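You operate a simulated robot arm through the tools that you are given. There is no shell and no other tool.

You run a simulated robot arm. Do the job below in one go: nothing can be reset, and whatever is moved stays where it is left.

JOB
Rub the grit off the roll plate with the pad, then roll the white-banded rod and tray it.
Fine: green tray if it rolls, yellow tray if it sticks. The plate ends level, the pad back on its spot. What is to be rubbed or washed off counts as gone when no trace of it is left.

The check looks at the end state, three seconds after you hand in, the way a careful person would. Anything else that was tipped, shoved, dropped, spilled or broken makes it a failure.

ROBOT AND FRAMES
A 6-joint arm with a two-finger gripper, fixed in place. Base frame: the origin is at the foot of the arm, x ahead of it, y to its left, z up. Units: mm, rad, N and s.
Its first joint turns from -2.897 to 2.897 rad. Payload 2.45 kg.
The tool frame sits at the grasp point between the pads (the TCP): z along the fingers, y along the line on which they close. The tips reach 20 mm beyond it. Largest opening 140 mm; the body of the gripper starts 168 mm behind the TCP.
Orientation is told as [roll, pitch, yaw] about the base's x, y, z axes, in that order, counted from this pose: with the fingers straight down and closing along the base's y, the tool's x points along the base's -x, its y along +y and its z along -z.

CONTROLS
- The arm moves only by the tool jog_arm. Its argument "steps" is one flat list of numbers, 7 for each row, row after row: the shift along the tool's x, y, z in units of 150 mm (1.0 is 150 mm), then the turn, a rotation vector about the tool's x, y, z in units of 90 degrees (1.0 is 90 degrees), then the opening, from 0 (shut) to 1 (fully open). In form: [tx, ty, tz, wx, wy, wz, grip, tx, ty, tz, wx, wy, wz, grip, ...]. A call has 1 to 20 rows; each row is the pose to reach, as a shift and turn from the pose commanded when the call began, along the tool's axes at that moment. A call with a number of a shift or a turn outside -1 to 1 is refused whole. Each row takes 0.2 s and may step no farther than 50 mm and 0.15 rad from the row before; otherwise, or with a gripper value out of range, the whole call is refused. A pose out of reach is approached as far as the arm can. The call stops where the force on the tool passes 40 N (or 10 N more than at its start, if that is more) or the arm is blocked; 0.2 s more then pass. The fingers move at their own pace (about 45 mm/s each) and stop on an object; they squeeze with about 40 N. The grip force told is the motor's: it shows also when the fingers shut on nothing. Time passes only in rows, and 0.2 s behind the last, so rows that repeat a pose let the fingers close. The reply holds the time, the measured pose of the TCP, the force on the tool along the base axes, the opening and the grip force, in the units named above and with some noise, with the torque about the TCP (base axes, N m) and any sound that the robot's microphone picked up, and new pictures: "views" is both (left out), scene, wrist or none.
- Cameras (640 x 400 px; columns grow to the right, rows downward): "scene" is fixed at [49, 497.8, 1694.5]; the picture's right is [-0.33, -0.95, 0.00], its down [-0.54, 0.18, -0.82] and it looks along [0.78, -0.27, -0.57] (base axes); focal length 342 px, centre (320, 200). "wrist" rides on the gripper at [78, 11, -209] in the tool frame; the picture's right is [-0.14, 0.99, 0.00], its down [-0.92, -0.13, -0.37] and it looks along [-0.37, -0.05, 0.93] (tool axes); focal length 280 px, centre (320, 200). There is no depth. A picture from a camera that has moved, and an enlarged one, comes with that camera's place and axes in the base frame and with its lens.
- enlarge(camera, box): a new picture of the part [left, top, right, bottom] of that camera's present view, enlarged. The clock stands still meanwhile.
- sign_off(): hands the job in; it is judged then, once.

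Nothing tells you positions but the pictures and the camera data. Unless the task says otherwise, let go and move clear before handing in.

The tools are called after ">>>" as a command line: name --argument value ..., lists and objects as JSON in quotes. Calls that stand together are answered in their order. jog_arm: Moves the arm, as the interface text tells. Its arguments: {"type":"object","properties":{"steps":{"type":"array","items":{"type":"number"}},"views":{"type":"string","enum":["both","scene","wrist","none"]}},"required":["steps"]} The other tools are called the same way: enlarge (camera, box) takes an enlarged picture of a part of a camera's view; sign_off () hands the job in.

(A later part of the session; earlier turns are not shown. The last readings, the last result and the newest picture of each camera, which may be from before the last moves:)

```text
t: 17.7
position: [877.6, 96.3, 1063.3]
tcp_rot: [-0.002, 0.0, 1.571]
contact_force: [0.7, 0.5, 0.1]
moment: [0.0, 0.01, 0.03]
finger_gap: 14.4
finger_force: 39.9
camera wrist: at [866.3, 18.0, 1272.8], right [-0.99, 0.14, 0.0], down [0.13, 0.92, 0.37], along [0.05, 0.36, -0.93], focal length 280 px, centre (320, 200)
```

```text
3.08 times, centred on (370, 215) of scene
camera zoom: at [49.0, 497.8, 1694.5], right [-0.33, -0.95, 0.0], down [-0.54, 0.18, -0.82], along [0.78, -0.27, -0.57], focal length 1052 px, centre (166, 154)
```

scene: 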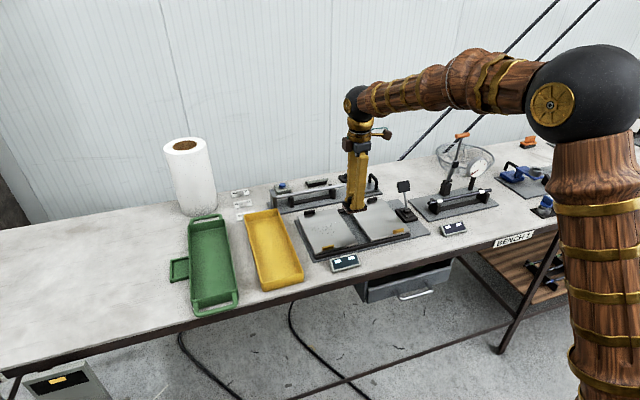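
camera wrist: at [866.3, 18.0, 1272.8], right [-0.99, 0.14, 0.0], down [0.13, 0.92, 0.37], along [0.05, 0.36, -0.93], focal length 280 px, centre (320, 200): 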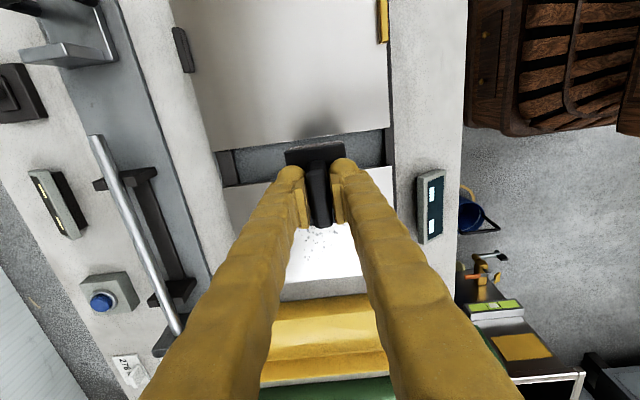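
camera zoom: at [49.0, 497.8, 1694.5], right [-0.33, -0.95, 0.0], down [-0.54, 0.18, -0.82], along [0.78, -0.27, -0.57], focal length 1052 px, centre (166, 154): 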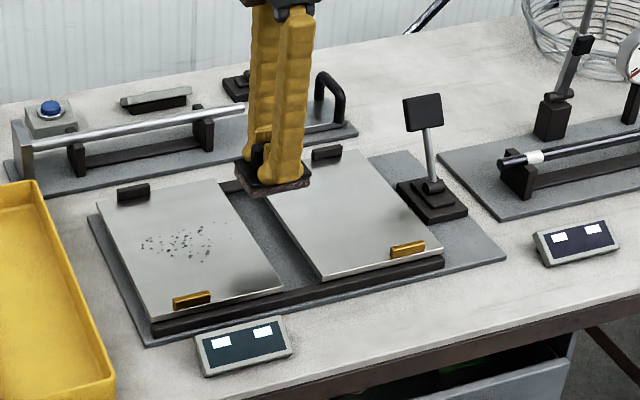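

The pad is held firmly. I'll move over the grit and feel for contact with the plate gently.

>>> jog_arm --steps '[-0.2, -0.02, 0, 0, 0, 0, 0, -0.4, -0.04, 0, 0, 0, 0, 0, -0.55, -0.05, 0.1, 0, 0, 0, 0, -0.627, -0.05, 0.2, 0, 0, 0, 0, -0.627, -0.05, 0.28, 0, 0, 0, 0, -0.627, -0.05, 0.34, 0, 0, 0, 0, -0.627, -0.05, 0.36, 0, 0, 0, 0]'

>>> enlarge --camera "scene" --box '[290, 170, 410, 270]'

```text
t: 19.3
position: [885.3, 189.8, 1010.6]
tcp_rot: [-0.004, 0.001, 1.571]
contact_force: [-0.4, -0.2, -0.9]
moment: [-0.03, 0.0, -0.02]
finger_gap: 14.6
finger_force: 39.8
camera wrist: at [873.7, 111.8, 1219.2], right [-0.99, 0.14, 0.0], down [0.13, 0.92, 0.37], along [0.05, 0.36, -0.93], focal length 280 px, centre (320, 200)
```

scene: 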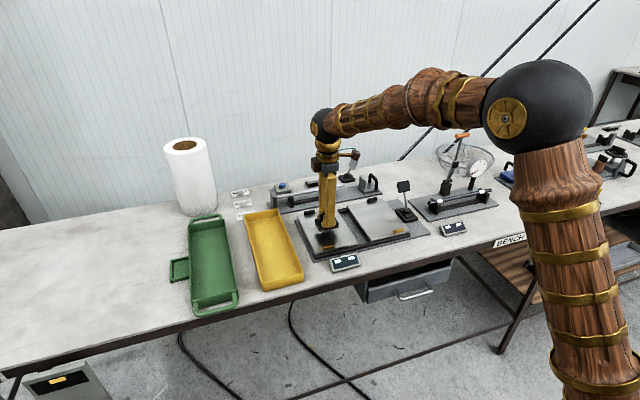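
wrist: 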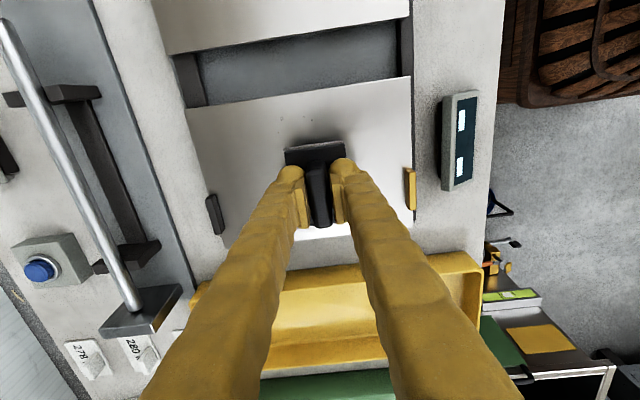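

```text
4.00 times, centred on (350, 220) of scene
camera zoom: at [49.0, 497.8, 1694.5], right [-0.33, -0.95, 0.0], down [-0.54, 0.18, -0.82], along [0.78, -0.27, -0.57], focal length 1368 px, centre (200, 120)
```

zoom: 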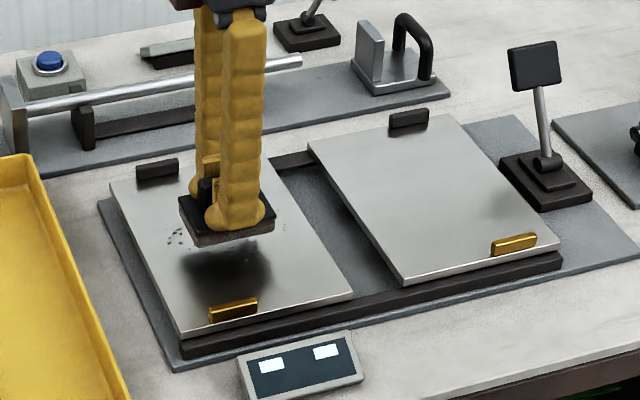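

No contact yet. I'll go down in small steps.

>>> jog_arm --steps '[0, 0, 0.02, 0, 0, 0, 0, 0, 0, 0.035, 0, 0, 0, 0, 0, 0, 0.05, 0, 0, 0, 0, 0, 0, 0.05, 0, 0, 0, 0]' --views "none"

>>> enlarge --camera "scene" --box '[290, 170, 410, 270]'

```text
t: 20.3
position: [885.4, 189.9, 1003.1]
tcp_rot: [-0.002, 0.0, 1.57]
contact_force: [0.8, 0.3, 0.4]
moment: [-0.02, -0.01, -0.04]
finger_gap: 14.6
finger_force: 40.2
```

```text
4.00 times, centred on (350, 220) of scene
camera zoom: at [49.0, 497.8, 1694.5], right [-0.33, -0.95, 0.0], down [-0.54, 0.18, -0.82], along [0.78, -0.27, -0.57], focal length 1368 px, centre (200, 120)
```

zoom: 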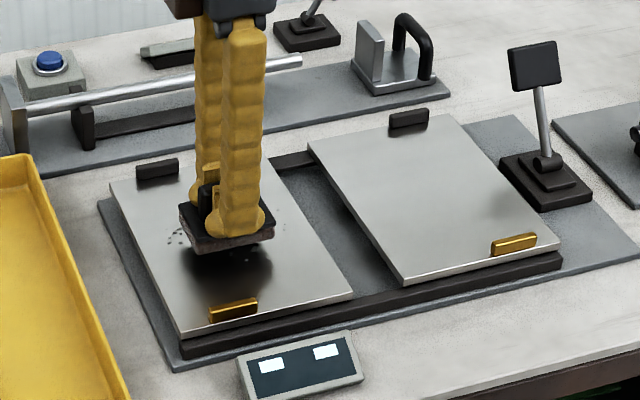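

>>> jog_arm --steps '[0, 0, 0.015, 0, 0, 0, 0, 0, 0, 0.025, 0, 0, 0, 0, 0, 0, 0.035, 0, 0, 0, 0, 0, 0, 0.035, 0, 0, 0, 0]' --views "none"

>>> enlarge --camera "scene" --box '[290, 170, 410, 270]'

```text
t: 21.3
position: [885.2, 190.5, 996.7]
tcp_rot: [-0.001, 0.0, 1.57]
contact_force: [0.0, 0.1, -0.6]
moment: [0.03, -0.01, 0.0]
finger_gap: 14.2
finger_force: 40.2
```

```text
4.00 times, centred on (350, 220) of scene
camera zoom: at [49.0, 497.8, 1694.5], right [-0.33, -0.95, 0.0], down [-0.54, 0.18, -0.82], along [0.78, -0.27, -0.57], focal length 1368 px, centre (200, 120)
```

zoom: 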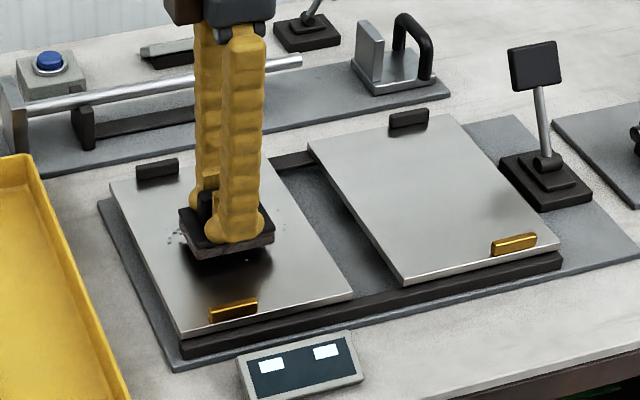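

>>> jog_arm --steps '[0, 0, 0.01, 0, 0, 0, 0, 0, 0, 0.018, 0, 0, 0, 0, 0, 0, 0.024, 0, 0, 0, 0, 0, 0, 0.024, 0, 0, 0, 0]' --views "none"

>>> enlarge --camera "scene" --box '[290, 170, 410, 270]'

```text
t: 22.3
position: [884.8, 190.1, 992.6]
tcp_rot: [-0.002, 0.001, 1.571]
contact_force: [0.2, 0.1, 0.1]
moment: [0.0, 0.01, 0.02]
finger_gap: 14.6
finger_force: 39.7
```

```text
4.00 times, centred on (350, 220) of scene
camera zoom: at [49.0, 497.8, 1694.5], right [-0.33, -0.95, 0.0], down [-0.54, 0.18, -0.82], along [0.78, -0.27, -0.57], focal length 1368 px, centre (200, 120)
```

zoom: 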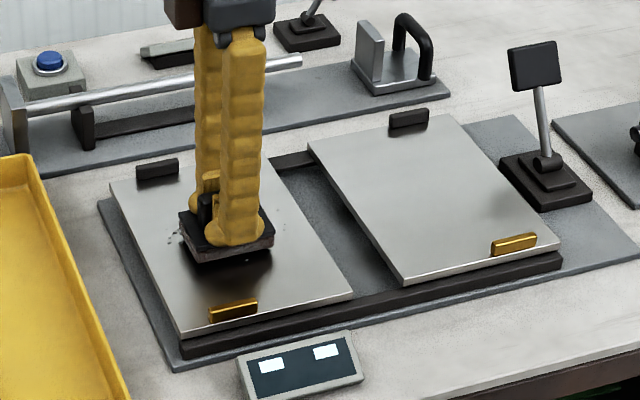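

>>> jog_arm --steps '[0, 0, 0.01, 0, 0, 0, 0, 0, 0, 0.02, 0, 0, 0, 0, 0, 0, 0.02, 0, 0, 0, 0]' --views "none"

```text
t: 23.1
position: [884.6, 189.2, 989.4]
tcp_rot: [-0.001, -0.001, 1.57]
contact_force: [-0.5, 0.7, -1.0]
moment: [0.02, 0.0, 0.0]
finger_gap: 14.5
finger_force: 40.3
```

>>> jog_arm --steps '[0, 0, 0.008, 0, 0, 0, 0, 0, 0, 0.014, 0, 0, 0, 0, 0, 0, 0.014, 0, 0, 0, 0]' --views "none"

>>> enlarge --camera "scene" --box '[290, 170, 410, 270]'

```text
t: 23.9
position: [885.0, 190.6, 987.2]
tcp_rot: [-0.004, 0.001, 1.572]
contact_force: [0.7, 0.5, 4.1]
moment: [-0.03, 0.0, -0.03]
finger_gap: 14.3
finger_force: 40.3
```

```text
4.00 times, centred on (350, 220) of scene
camera zoom: at [49.0, 497.8, 1694.5], right [-0.33, -0.95, 0.0], down [-0.54, 0.18, -0.82], along [0.78, -0.27, -0.57], focal length 1368 px, centre (200, 120)
```

zoom: 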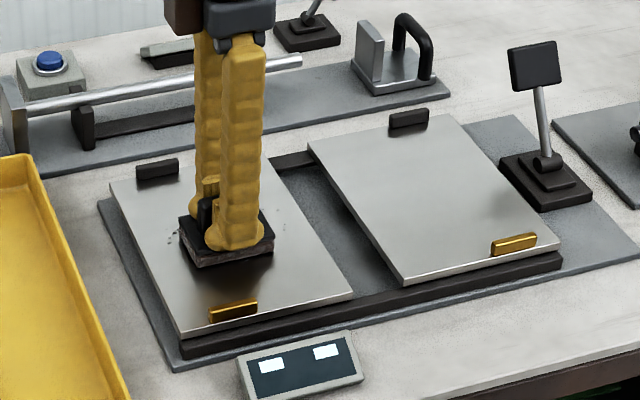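

Contact at TCP z ≈ 987 with 4 N. I'll rub in overlapping strokes with light pressure.

>>> jog_arm --steps '[0, 0, 0.005, 0, 0, 0, 0, 0.1, 0, 0.005, 0, 0, 0, 0, 0.2, 0, 0.005, 0, 0, 0, 0, 0.1, 0, 0.005, 0, 0, 0, 0, 0, 0, 0.005, 0, 0, 0, 0, -0.13, 0, 0.005, 0, 0, 0, 0, -0.25, 0, 0.005, 0, 0, 0, 0, -0.25, -0.1, 0.005, 0, 0, 0, 0, -0.25, -0.167, 0.005, 0, 0, 0, 0, -0.13, -0.167, 0.005, 0, 0, 0, 0, 0, -0.167, 0.005, 0, 0, 0, 0, 0.1, -0.167, 0.005, 0, 0, 0, 0, 0.2, -0.167, 0.005, 0, 0, 0, 0, 0.2, -0.25, 0.005, 0, 0, 0, 0, 0.2, -0.333, 0.005, 0, 0, 0, 0, 0.1, -0.333, 0.005, 0, 0, 0, 0, 0, -0.333, 0.005, 0, 0, 0, 0, -0.13, -0.333, 0.005, 0, 0, 0, 0, -0.25, -0.333, 0.005, 0, 0, 0, 0, -0.25, -0.25, 0.005, 0, 0, 0, 0]'

>>> enlarge --camera "scene" --box '[290, 170, 410, 270]'

```text
t: 28.1
position: [923.9, 227.7, 987.4]
tcp_rot: [-0.003, 0.001, 1.571]
contact_force: [7.8, 1.1, 21.6]
moment: [0.0, -0.09, 0.05]
finger_gap: 14.3
finger_force: 39.8
camera wrist: at [911.0, 150.0, 1197.3], right [-0.99, 0.14, 0.0], down [0.13, 0.92, 0.37], along [0.05, 0.37, -0.93], focal length 280 px, centre (320, 200)
```

scene: 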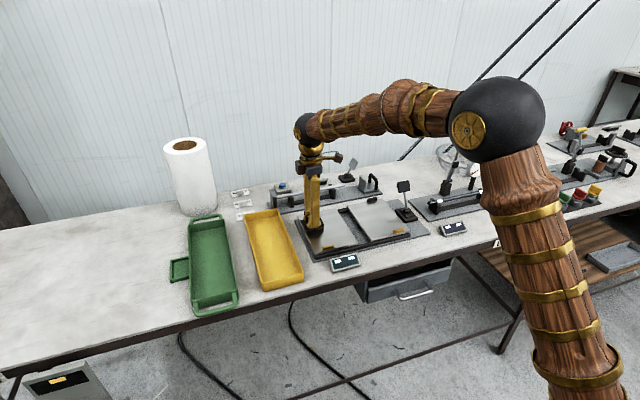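
wrist: 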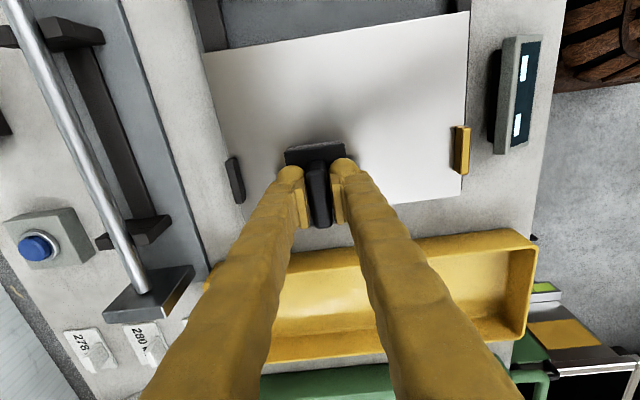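

```text
4.00 times, centred on (350, 220) of scene
camera zoom: at [49.0, 497.8, 1694.5], right [-0.33, -0.95, 0.0], down [-0.54, 0.18, -0.82], along [0.78, -0.27, -0.57], focal length 1368 px, centre (200, 120)
```

zoom: 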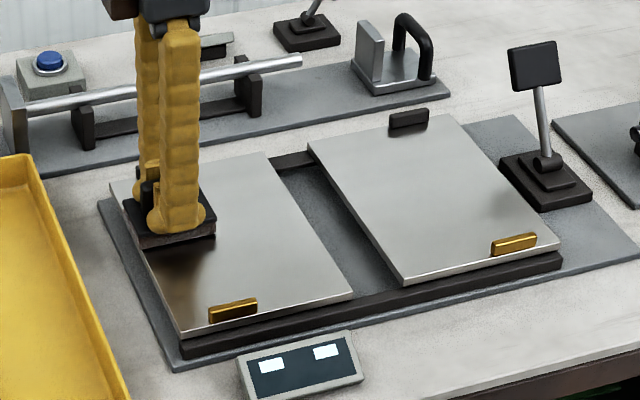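

Visible grit looks gone around the pad. I'll make a second pass at lighter pressure and then lift to inspect.

>>> jog_arm --steps '[0, 0, -0.004, 0, 0, 0, 0, 0.15, 0, -0.004, 0, 0, 0, 0, 0.3, 0, -0.004, 0, 0, 0, 0, 0.45, 0, -0.003, 0, 0, 0, 0, 0.45, 0.08, -0.003, 0, 0, 0, 0, 0.45, 0.15, -0.002, 0, 0, 0, 0, 0.3, 0.15, -0.002, 0, 0, 0, 0, 0.15, 0.15, -0.002, 0, 0, 0, 0, 0, 0.15, -0.002, 0, 0, 0, 0, 0, 0.24, -0.001, 0, 0, 0, 0, 0, 0.32, 0, 0, 0, 0, 0, 0.15, 0.32, 0, 0, 0, 0, 0, 0.3, 0.32, 0, 0, 0, 0, 0, 0.45, 0.32, 0, 0, 0, 0, 0, 0.45, 0.45, 0, 0, 0, 0, 0, 0.3, 0.45, 0, 0, 0, 0, 0, 0.15, 0.45, 0, 0, 0, 0, 0, 0, 0.45, 0, 0, 0, 0, 0, 0.15, 0.4, 0, 0, 0, 0, 0, 0.25, 0.35, -0.1, 0, 0, 0, 0]'

>>> enlarge --camera "scene" --box '[290, 170, 410, 270]'

```text
t: 32.3
position: [869.9, 189.7, 1001.6]
tcp_rot: [-0.002, -0.001, 1.569]
contact_force: [0.1, 0.1, 0.1]
moment: [-0.01, 0.01, -0.01]
finger_gap: 14.3
finger_force: 40.1
camera wrist: at [859.2, 111.4, 1210.9], right [-0.99, 0.14, 0.0], down [0.13, 0.92, 0.37], along [0.05, 0.36, -0.93], focal length 280 px, centre (320, 200)
```

scene: 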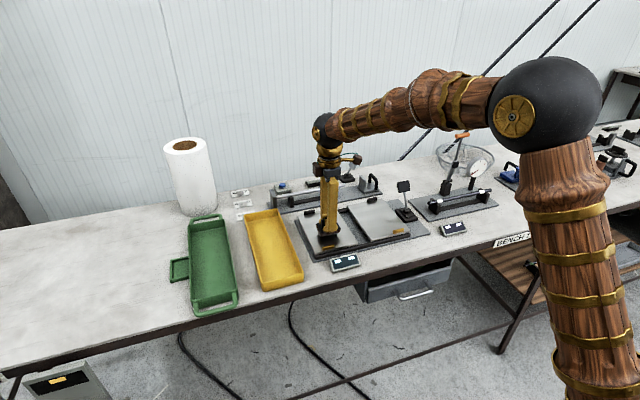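
wrist: 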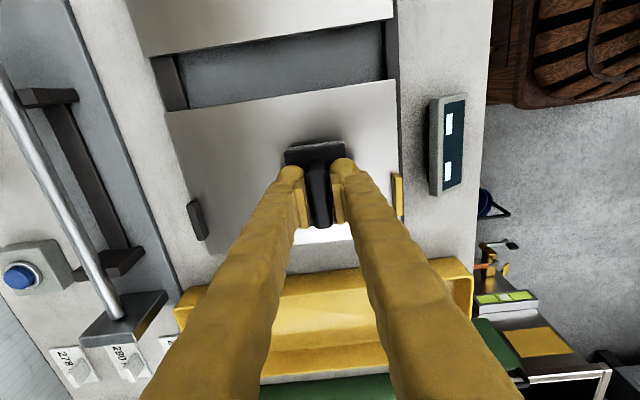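

```text
4.00 times, centred on (350, 220) of scene
camera zoom: at [49.0, 497.8, 1694.5], right [-0.33, -0.95, 0.0], down [-0.54, 0.18, -0.82], along [0.78, -0.27, -0.57], focal length 1368 px, centre (200, 120)
```

zoom: 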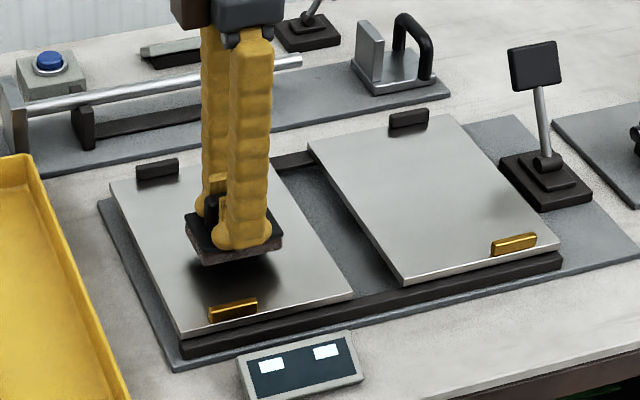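

The plate looks clean from here. I'll lift the pad, move away and inspect closely.

>>> jog_arm --steps '[0, 0, -0.15, 0, 0, 0, 0, 0, 0, -0.3, 0, 0, 0, 0, 0, 0, -0.45, 0, 0, 0, 0, 0.2, 0.1, -0.45, 0, 0, 0, 0, 0.4, 0.25, -0.45, 0, 0, 0, 0, 0.6, 0.4, -0.45, 0, 0, 0, 0, 0.8, 0.55, -0.45, 0, 0, 0, 0, 1, 0.7, -0.45, 0, 0, 0, 0, 1, 0.85, -0.45, 0, 0, 0, 0]'

>>> enlarge --camera "scene" --box '[290, 190, 360, 260]'

>>> enlarge --camera "scene" --box '[340, 185, 420, 255]'

```text
t: 34.3
position: [742.1, 39.7, 1068.8]
tcp_rot: [-0.002, -0.001, 1.569]
contact_force: [0.7, -0.1, -0.6]
moment: [-0.01, -0.02, 0.02]
finger_gap: 14.3
finger_force: 40.2
camera wrist: at [730.9, -38.7, 1279.2], right [-0.99, 0.14, 0.0], down [0.13, 0.92, 0.37], along [0.05, 0.36, -0.93], focal length 280 px, centre (320, 200)
```

scene: 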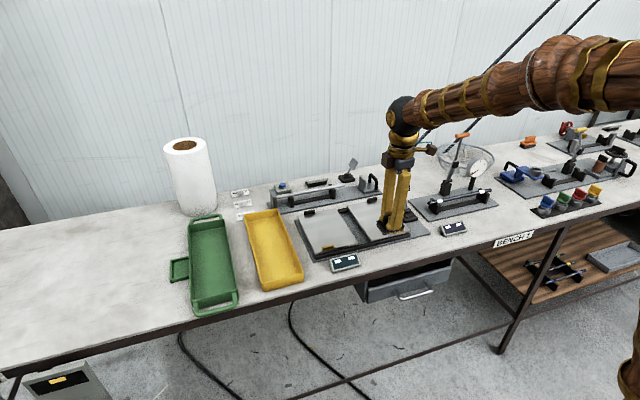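
wrist: 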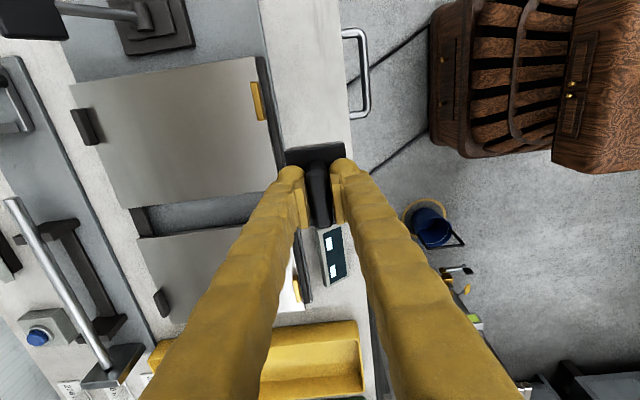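

```text
5.71 times, centred on (325, 225) of scene
camera zoom: at [49.0, 497.8, 1694.5], right [-0.33, -0.95, 0.0], down [-0.54, 0.18, -0.82], along [0.78, -0.27, -0.57], focal length 1954 px, centre (291, 57)
```

zoom: 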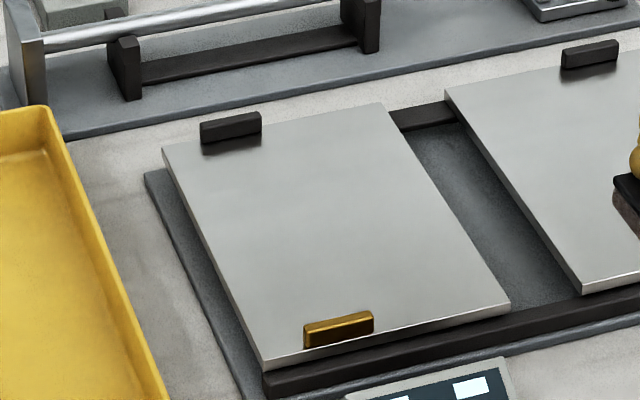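

```text
5.71 times, centred on (380, 220) of scene
camera zoom: at [49.0, 497.8, 1694.5], right [-0.33, -0.95, 0.0], down [-0.54, 0.18, -0.82], along [0.78, -0.27, -0.57], focal length 1954 px, centre (-23, 86)
```

zoom: 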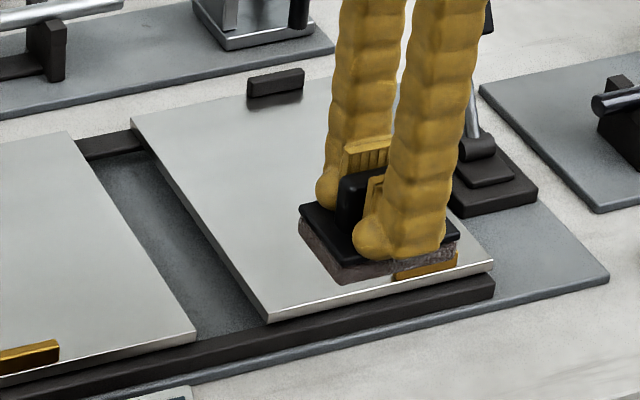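

The plate shows no grit left. Now I'll set the pad back at its original spot, TCP about [742, -51, 955].

>>> jog_arm --steps '[0.2, 0, 0, 0, 0, 0, 0, 0.4, 0, 0, 0, 0, 0, 0, 0.605, 0, 0.1, 0, 0, 0, 0, 0.605, 0, 0.3, 0, 0, 0, 0, 0.605, 0, 0.5, 0, 0, 0, 0, 0.605, 0, 0.65, 0, 0, 0, 0, 0.605, 0, 0.72, 0, 0, 0, 0, 0.605, 0, 0.745, 0, 0, 0, 0, 0.605, 0, 0.755, 0, 0, 0, 0]'

>>> enlarge --camera "scene" --box '[370, 180, 450, 270]'

```text
t: 36.3
position: [742.2, -50.9, 956.1]
tcp_rot: [-0.004, 0.0, 1.57]
contact_force: [-0.3, 0.4, -1.0]
moment: [-0.04, 0.0, 0.02]
finger_gap: 14.3
finger_force: 40.3
camera wrist: at [731.2, -128.7, 1166.2], right [-0.99, 0.14, 0.0], down [0.13, 0.92, 0.37], along [0.05, 0.36, -0.93], focal length 280 px, centre (320, 200)
```

scene: 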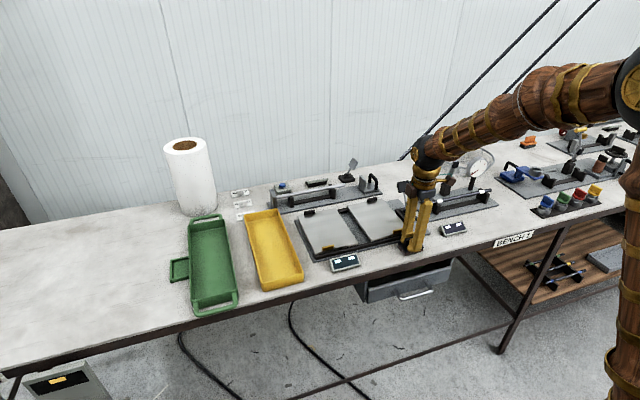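
wrist: 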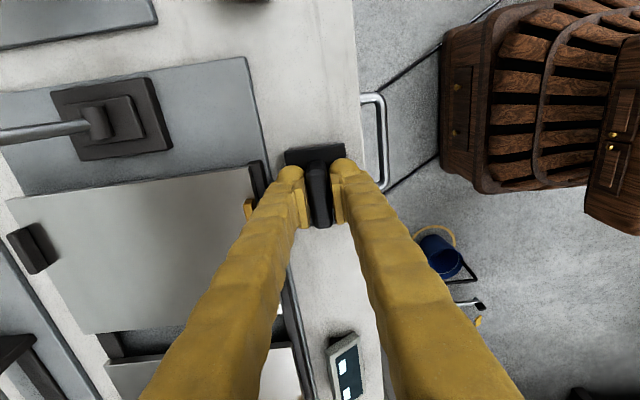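

```text
4.44 times, centred on (410, 225) of scene
camera zoom: at [49.0, 497.8, 1694.5], right [-0.33, -0.95, 0.0], down [-0.54, 0.18, -0.82], along [0.78, -0.27, -0.57], focal length 1520 px, centre (-80, 89)
```

zoom: 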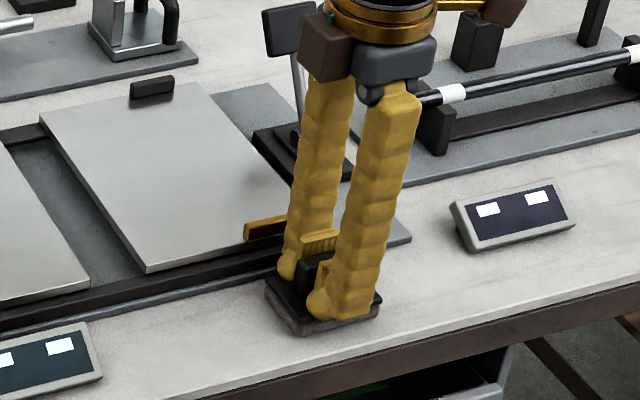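

The pad hovers about 1 mm above its spot. I'll lower the last bit, release, and rise to the earlier reference viewpoint to compare.

>>> jog_arm --steps '[0, 0, 0.008, 0, 0, 0, 0, 0, 0, 0.01, 0, 0, 0, 0, 0, 0, 0.009, 0, 0, 0, 0.1, 0, 0, 0.008, 0, 0, 0, 0.25, 0, 0, 0.008, 0, 0, 0, 0.25, 0, 0, -0.1, 0, 0, 0, 0.25, 0, 0, -0.3, 0, 0, 0, 0.4, 0, 0, -0.6, 0, 0, 0, 0.6, -0.02, 0.005, -0.85, 0, 0, 0, 0.8, -0.037, 0.011, -1, 0, 0, 0, 1, -0.037, 0.011, -1, 0, 0, 0, 1]'

>>> enlarge --camera "wrist" --box '[260, 90, 380, 190]'

>>> enlarge --camera "scene" --box '[370, 170, 450, 270]'

```text
t: 38.7
position: [738.9, -45.0, 1107.0]
tcp_rot: [-0.002, -0.001, 1.571]
contact_force: [-0.1, 0.2, 0.5]
moment: [0.0, 0.03, -0.03]
finger_gap: 137.2
finger_force: 0.1
camera wrist: at [729.0, -122.9, 1316.5], right [-0.99, 0.14, 0.0], down [0.13, 0.92, 0.37], along [0.05, 0.36, -0.93], focal length 280 px, centre (320, 200)
```

scene: 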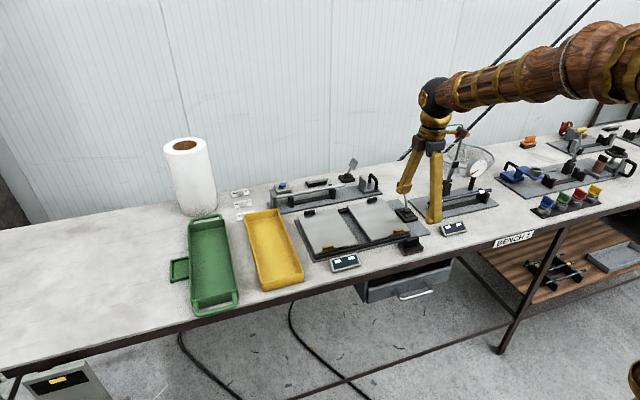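
wrist: 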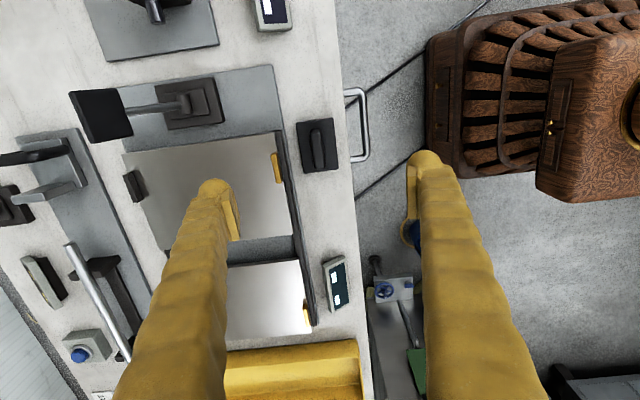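

```text
4.00 times, centred on (320, 140) of wrist
camera zoom: at [729.0, -122.9, 1316.5], right [-0.99, 0.14, 0.0], down [0.13, 0.92, 0.37], along [0.05, 0.36, -0.93], focal length 1122 px, centre (320, 440)
```

zoom: 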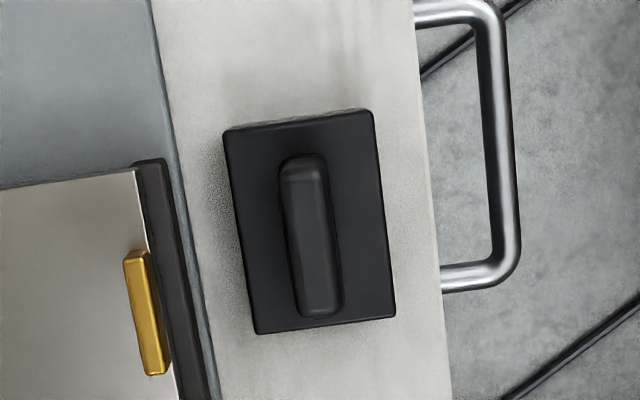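

```text
4.00 times, centred on (410, 220) of scene
camera zoom: at [49.0, 497.8, 1694.5], right [-0.33, -0.95, 0.0], down [-0.54, 0.18, -0.82], along [0.78, -0.27, -0.57], focal length 1368 px, centre (-40, 120)
```

zoom: 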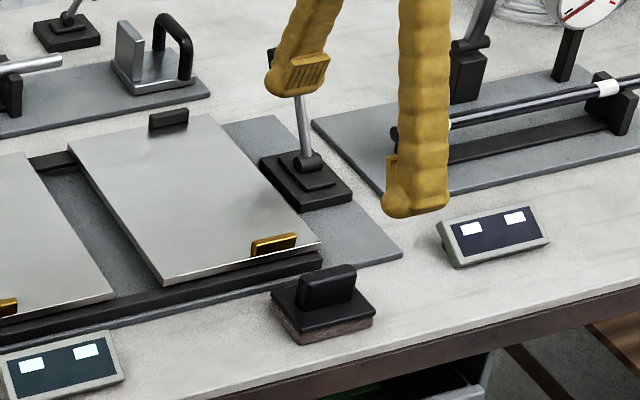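

The pad is back on its spot; the scene view matches the original to about a pixel. Next I'll look closely at the lever with the black paddle beside the plate, around [960, -130, 1012].

>>> jog_arm --steps '[0.1, -0.15, 0, 0, 0, 0, 1, 0.2, -0.3, 0, 0, 0, 0, 1, 0.3, -0.45, 0, 0, 0, 0, 1, 0.4, -0.6, 0, 0, 0, 0, 1, 0.5, -0.75, 0, 0, 0, 0, 1, 0.567, -0.873, 0, 0, 0, 0, 1]'

>>> enlarge --camera "wrist" --box '[200, 60, 440, 220]'

>>> enlarge --camera "wrist" --box '[200, 0, 440, 120]'

```text
t: 40.1
position: [870.7, -129.9, 1107.4]
tcp_rot: [-0.003, -0.001, 1.57]
contact_force: [-0.4, 0.0, 0.0]
moment: [-0.02, -0.05, 0.02]
finger_gap: 139.8
finger_force: 0.1
camera wrist: at [860.2, -208.6, 1317.2], right [-0.99, 0.14, 0.0], down [0.13, 0.92, 0.37], along [0.05, 0.36, -0.93], focal length 280 px, centre (320, 200)
```

scene: 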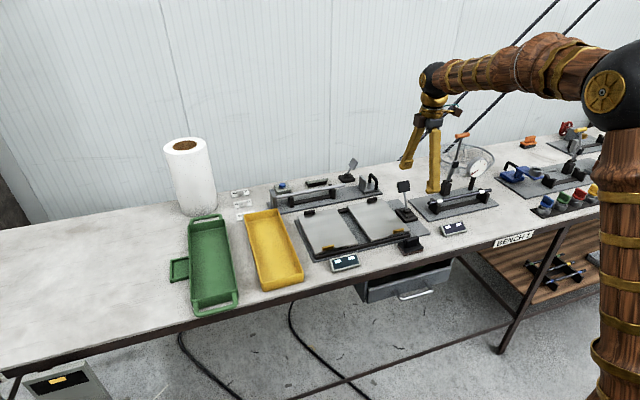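
wrist: 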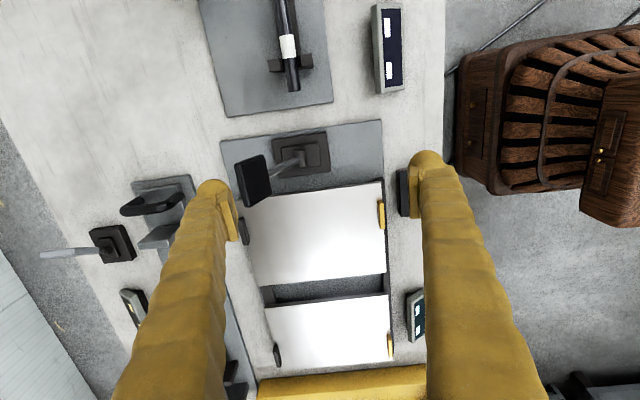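

```text
2.50 times, centred on (320, 140) of wrist
camera zoom: at [860.2, -208.6, 1317.2], right [-0.99, 0.14, 0.0], down [0.13, 0.92, 0.37], along [0.05, 0.36, -0.93], focal length 701 px, centre (320, 350)
```

zoom: 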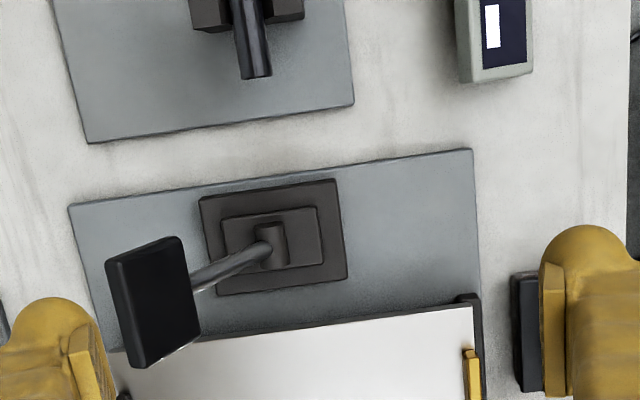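

```text
2.67 times, centred on (320, 60) of wrist
camera zoom: at [860.2, -208.6, 1317.2], right [-0.99, 0.14, 0.0], down [0.13, 0.92, 0.37], along [0.05, 0.36, -0.93], focal length 748 px, centre (320, 573)
```

zoom: 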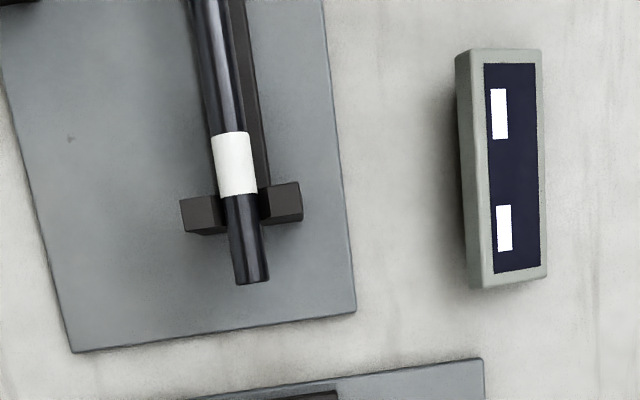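

The lever pivots about a pin along y near [905, -122] and leans away from the robot. I'll straddle its paddle with the fingers to feel which way it moves, with the plate still empty.

>>> jog_arm --steps '[0, -0.2, 0, 0, 0, 0, 0.8, -0.03, -0.4, 0, 0, 0, 0, 0.6, -0.03, -0.56, 0, 0, 0, 0, 0.5, -0.03, -0.56, 0.1, 0, 0, 0, 0.5, -0.03, -0.56, 0.2, 0, 0, 0, 0.5, -0.03, -0.56, 0.2, 0, 0, 0, 0.5]'

>>> enlarge --camera "scene" --box '[350, 140, 450, 240]'

>>> enlarge --camera "wrist" --box '[240, 100, 400, 220]'

```text
t: 41.5
position: [955.7, -126.4, 1077.3]
tcp_rot: [-0.003, 0.0, 1.57]
contact_force: [0.4, 0.3, 0.6]
moment: [-0.01, 0.03, -0.01]
finger_gap: 70.1
finger_force: 0.0
camera wrist: at [944.2, -204.3, 1287.1], right [-0.99, 0.14, 0.0], down [0.13, 0.92, 0.37], along [0.05, 0.36, -0.93], focal length 280 px, centre (320, 200)
```

scene: 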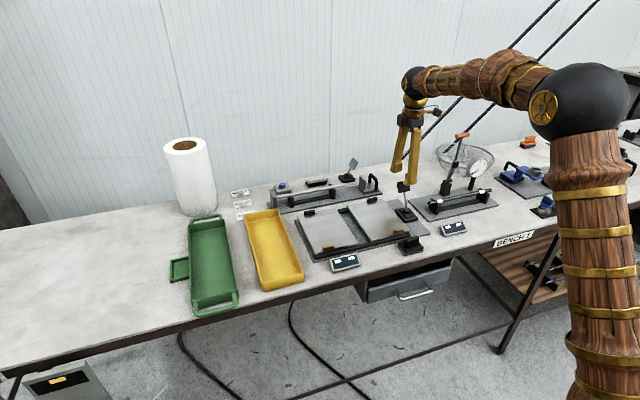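
wrist: 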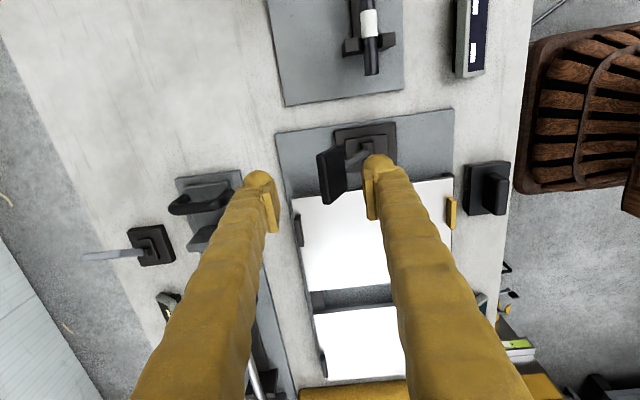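

```text
4.00 times, centred on (400, 190) of scene
camera zoom: at [49.0, 497.8, 1694.5], right [-0.33, -0.95, 0.0], down [-0.54, 0.18, -0.82], along [0.78, -0.27, -0.57], focal length 1368 px, centre (0, 240)
```

zoom: 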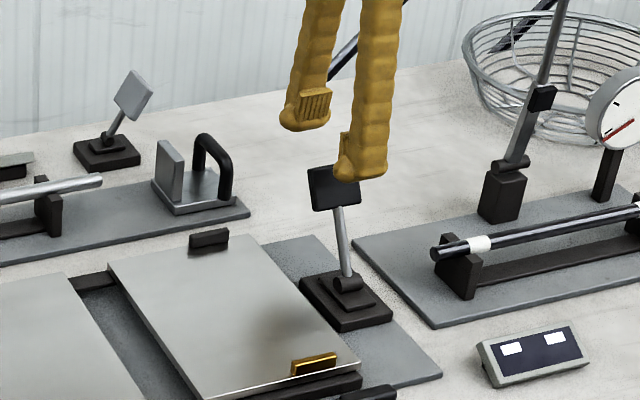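

```text
3.33 times, centred on (320, 160) of wrist
camera zoom: at [944.2, -204.3, 1287.1], right [-0.99, 0.14, 0.0], down [0.13, 0.92, 0.37], along [0.05, 0.36, -0.93], focal length 935 px, centre (320, 333)
```

zoom: 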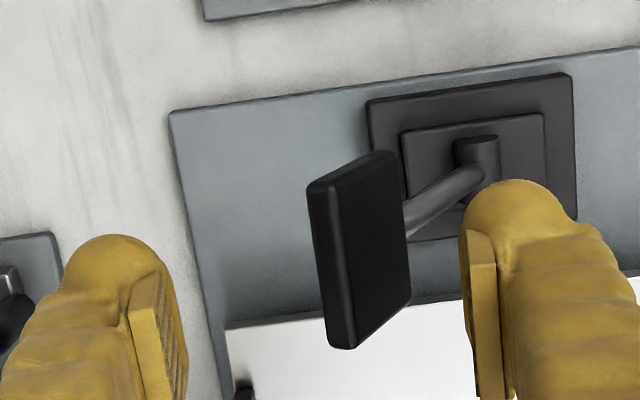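

The paddle is centred near [943, -124, 1023]. I'll centre on it and lower so the fingers straddle it.

>>> jog_arm --steps '[0, 0.075, 0, 0, 0, 0, 0.5, 0, 0.075, 0.1, 0, 0, 0, 0.5, 0, 0.075, 0.2, 0, 0, 0, 0.5, 0, 0.075, 0.25, 0, 0, 0, 0.5]'

>>> enlarge --camera "scene" --box '[350, 140, 450, 240]'

>>> enlarge --camera "wrist" --box '[240, 100, 400, 220]'

```text
t: 42.5
position: [945.0, -126.4, 1039.7]
tcp_rot: [-0.003, 0.001, 1.571]
contact_force: [-0.4, -0.2, -0.3]
moment: [0.01, -0.01, -0.02]
finger_gap: 70.0
finger_force: 0.0
camera wrist: at [933.2, -204.0, 1249.2], right [-0.99, 0.14, 0.0], down [0.13, 0.92, 0.37], along [0.05, 0.36, -0.93], focal length 280 px, centre (320, 200)
```

scene: 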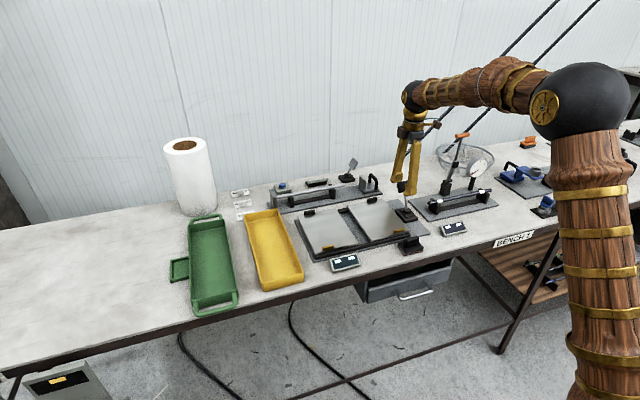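
wrist: 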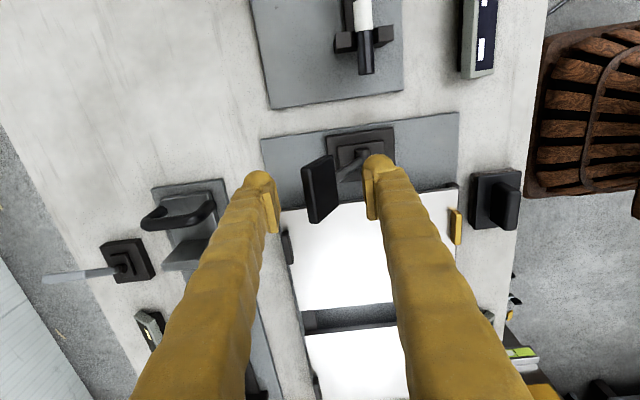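

```text
4.00 times, centred on (400, 190) of scene
camera zoom: at [49.0, 497.8, 1694.5], right [-0.33, -0.95, 0.0], down [-0.54, 0.18, -0.82], along [0.78, -0.27, -0.57], focal length 1368 px, centre (0, 240)
```

zoom: 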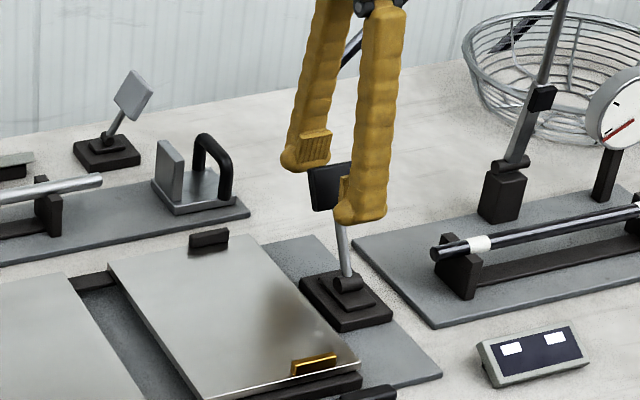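

```text
3.33 times, centred on (320, 160) of wrist
camera zoom: at [933.2, -204.0, 1249.2], right [-0.99, 0.14, 0.0], down [0.13, 0.92, 0.37], along [0.05, 0.36, -0.93], focal length 935 px, centre (320, 333)
```

zoom: 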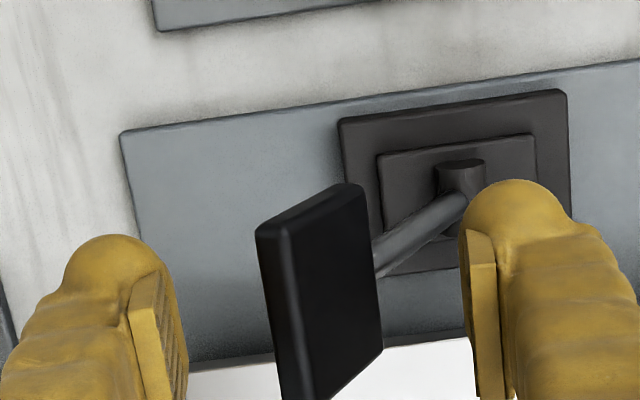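

The fingers straddle the paddle. I'll lower slightly and draw it gently toward the robot to see whether it moves.

>>> jog_arm --steps '[0, 0, 0.05, 0, 0, 0, 0.5, 0, 0.08, 0.05, 0, 0, 0, 0.5, 0, 0.14, 0.05, 0, 0, 0, 0.5, 0, 0.18, 0.05, 0, 0, 0, 0.5, 0, 0.22, 0.05, 0, 0, 0, 0.5, 0, 0.25, 0.05, 0, 0, 0, 0.5]'

>>> enlarge --camera "scene" --box '[290, 150, 450, 270]'

>>> enlarge --camera "wrist" --box '[240, 100, 400, 220]'

```text
t: 43.9
position: [906.5, -125.7, 1030.9]
tcp_rot: [-0.001, 0.0, 1.57]
contact_force: [5.0, -0.6, 2.0]
moment: [0.0, 0.04, 0.01]
finger_gap: 73.0
finger_force: 2.4
camera wrist: at [895.7, -203.7, 1241.1], right [-0.99, 0.14, 0.0], down [0.13, 0.92, 0.37], along [0.05, 0.36, -0.93], focal length 280 px, centre (320, 200)
```

scene: 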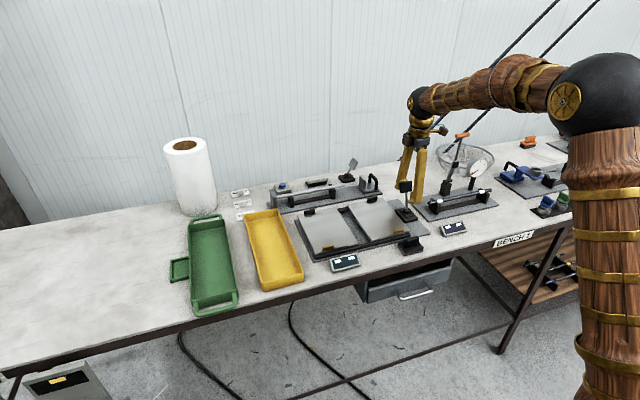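
wrist: 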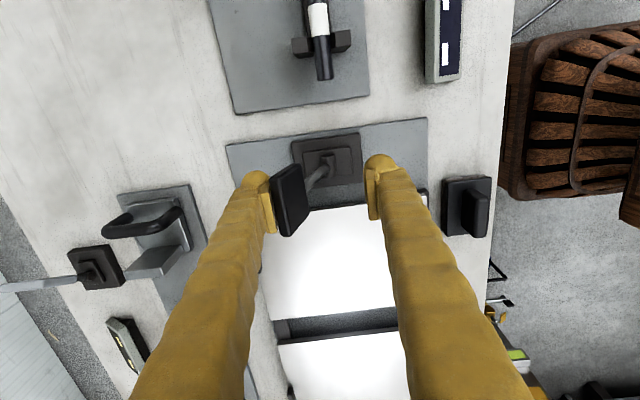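

```text
3.33 times, centred on (370, 210) of scene
camera zoom: at [49.0, 497.8, 1694.5], right [-0.33, -0.95, 0.0], down [-0.54, 0.18, -0.82], along [0.78, -0.27, -0.57], focal length 1140 px, centre (153, 167)
```

zoom: 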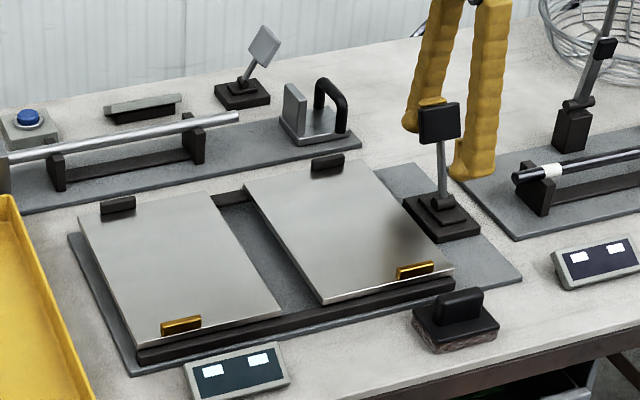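

```text
3.33 times, centred on (320, 160) of wrist
camera zoom: at [895.7, -203.7, 1241.1], right [-0.99, 0.14, 0.0], down [0.13, 0.92, 0.37], along [0.05, 0.36, -0.93], focal length 935 px, centre (320, 333)
```

zoom: 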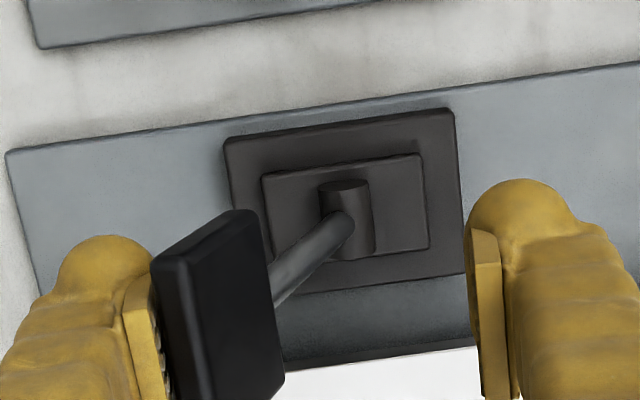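

The far finger now touches the paddle and it is moving slightly at 5 N. I'll pull further in small steps.

>>> jog_arm --steps '[0, 0.03, 0, 0, 0, 0, 0.5, 0, 0.06, 0, 0, 0, 0, 0.5, 0, 0.09, 0, 0, 0, 0, 0.5, 0, 0.12, 0, 0, 0, 0, 0.5, 0, 0.15, 0, 0, 0, 0, 0.5]'

>>> enlarge --camera "scene" --box '[290, 150, 450, 270]'

>>> enlarge --camera "wrist" --box '[240, 100, 400, 220]'

```text
t: 45.1
position: [884.8, -125.3, 1030.1]
tcp_rot: [-0.005, 0.002, 1.571]
contact_force: [1.6, 0.1, -0.1]
moment: [0.02, -0.01, 0.01]
finger_gap: 70.8
finger_force: 0.8
camera wrist: at [873.0, -204.1, 1241.1], right [-0.99, 0.14, 0.0], down [0.13, 0.92, 0.37], along [0.05, 0.36, -0.93], focal length 280 px, centre (320, 200)
```

scene: 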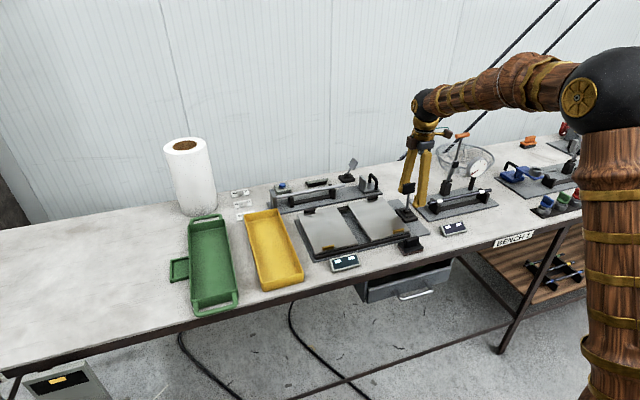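
wrist: 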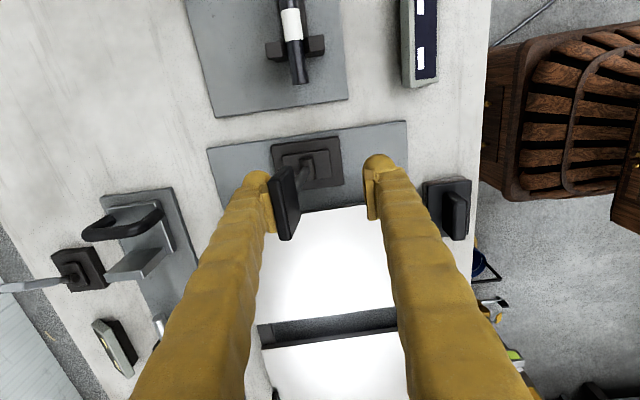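

```text
3.33 times, centred on (370, 210) of scene
camera zoom: at [49.0, 497.8, 1694.5], right [-0.33, -0.95, 0.0], down [-0.54, 0.18, -0.82], along [0.78, -0.27, -0.57], focal length 1140 px, centre (153, 167)
```

zoom: 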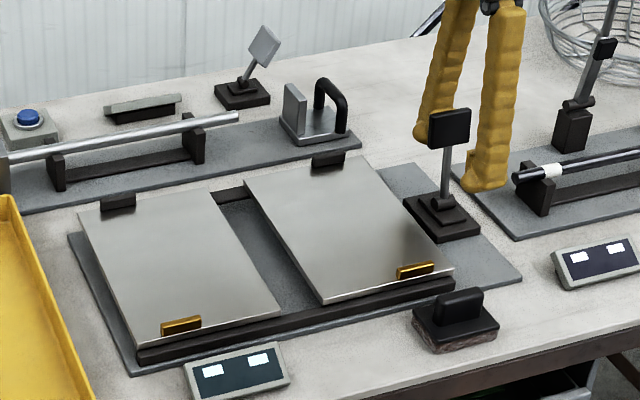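

```text
3.33 times, centred on (320, 160) of wrist
camera zoom: at [873.0, -204.1, 1241.1], right [-0.99, 0.14, 0.0], down [0.13, 0.92, 0.37], along [0.05, 0.36, -0.93], focal length 935 px, centre (320, 333)
```

zoom: 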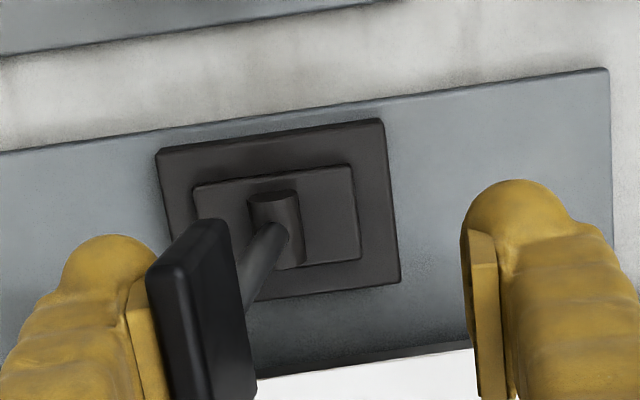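

Pulling the lever toward the robot raises the plate's far edge, so a rod would roll toward the brass stops. I'll move the fingers back without touching the paddle to see whether the lever stays or springs back.

>>> jog_arm --steps '[0, -0.05, 0, 0, 0, 0, 0.5, 0, -0.12, 0, 0, 0, 0, 0.5, 0, -0.12, 0, 0, 0, 0, 0.5, 0, -0.12, 0, 0, 0, 0, 0.5]'

>>> enlarge --camera "scene" --box '[290, 150, 450, 270]'

>>> enlarge --camera "wrist" --box '[240, 100, 400, 220]'

```text
t: 46.1
position: [902.9, -125.9, 1032.0]
tcp_rot: [-0.002, 0.002, 1.571]
contact_force: [0.4, 0.5, 0.0]
moment: [-0.03, 0.0, 0.0]
finger_gap: 70.0
finger_force: 0.1
camera wrist: at [891.2, -204.0, 1241.5], right [-0.99, 0.14, 0.0], down [0.13, 0.92, 0.37], along [0.05, 0.36, -0.93], focal length 280 px, centre (320, 200)
```

scene: 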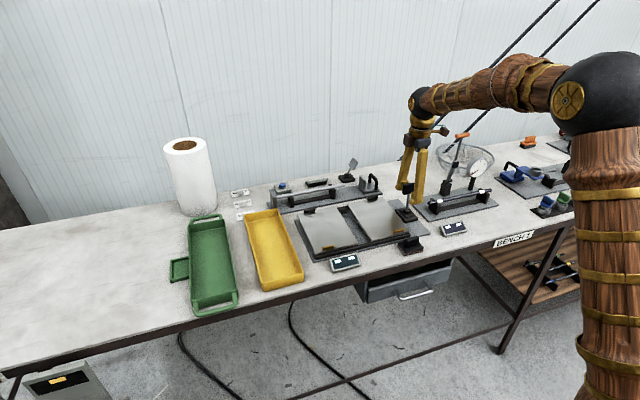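
wrist: 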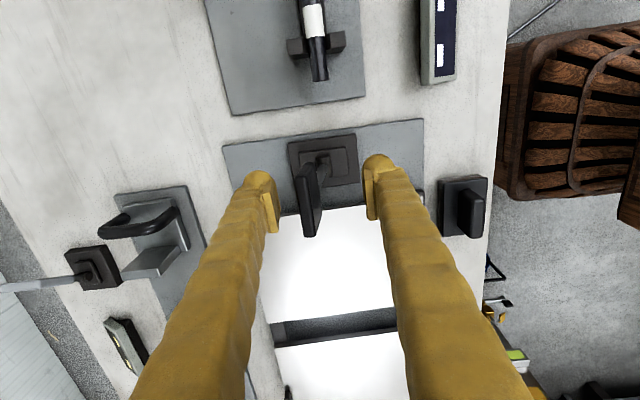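

```text
3.33 times, centred on (370, 210) of scene
camera zoom: at [49.0, 497.8, 1694.5], right [-0.33, -0.95, 0.0], down [-0.54, 0.18, -0.82], along [0.78, -0.27, -0.57], focal length 1140 px, centre (153, 167)
```

zoom: 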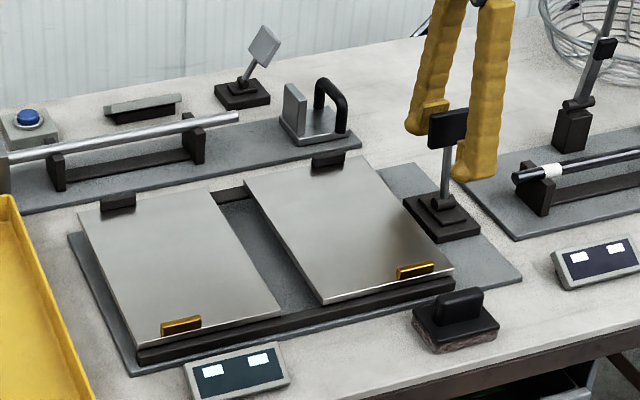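

```text
3.33 times, centred on (320, 160) of wrist
camera zoom: at [891.2, -204.0, 1241.5], right [-0.99, 0.14, 0.0], down [0.13, 0.92, 0.37], along [0.05, 0.36, -0.93], focal length 935 px, centre (320, 333)
```

zoom: 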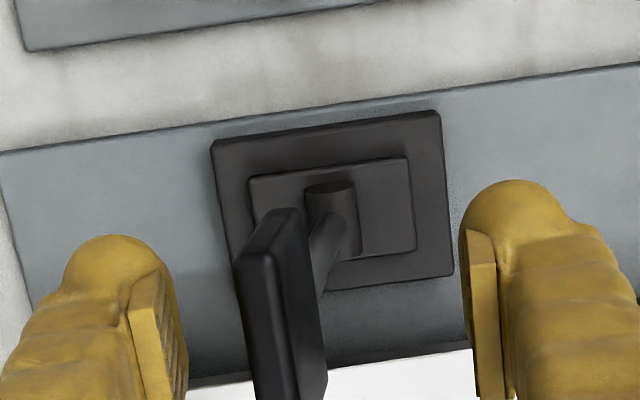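

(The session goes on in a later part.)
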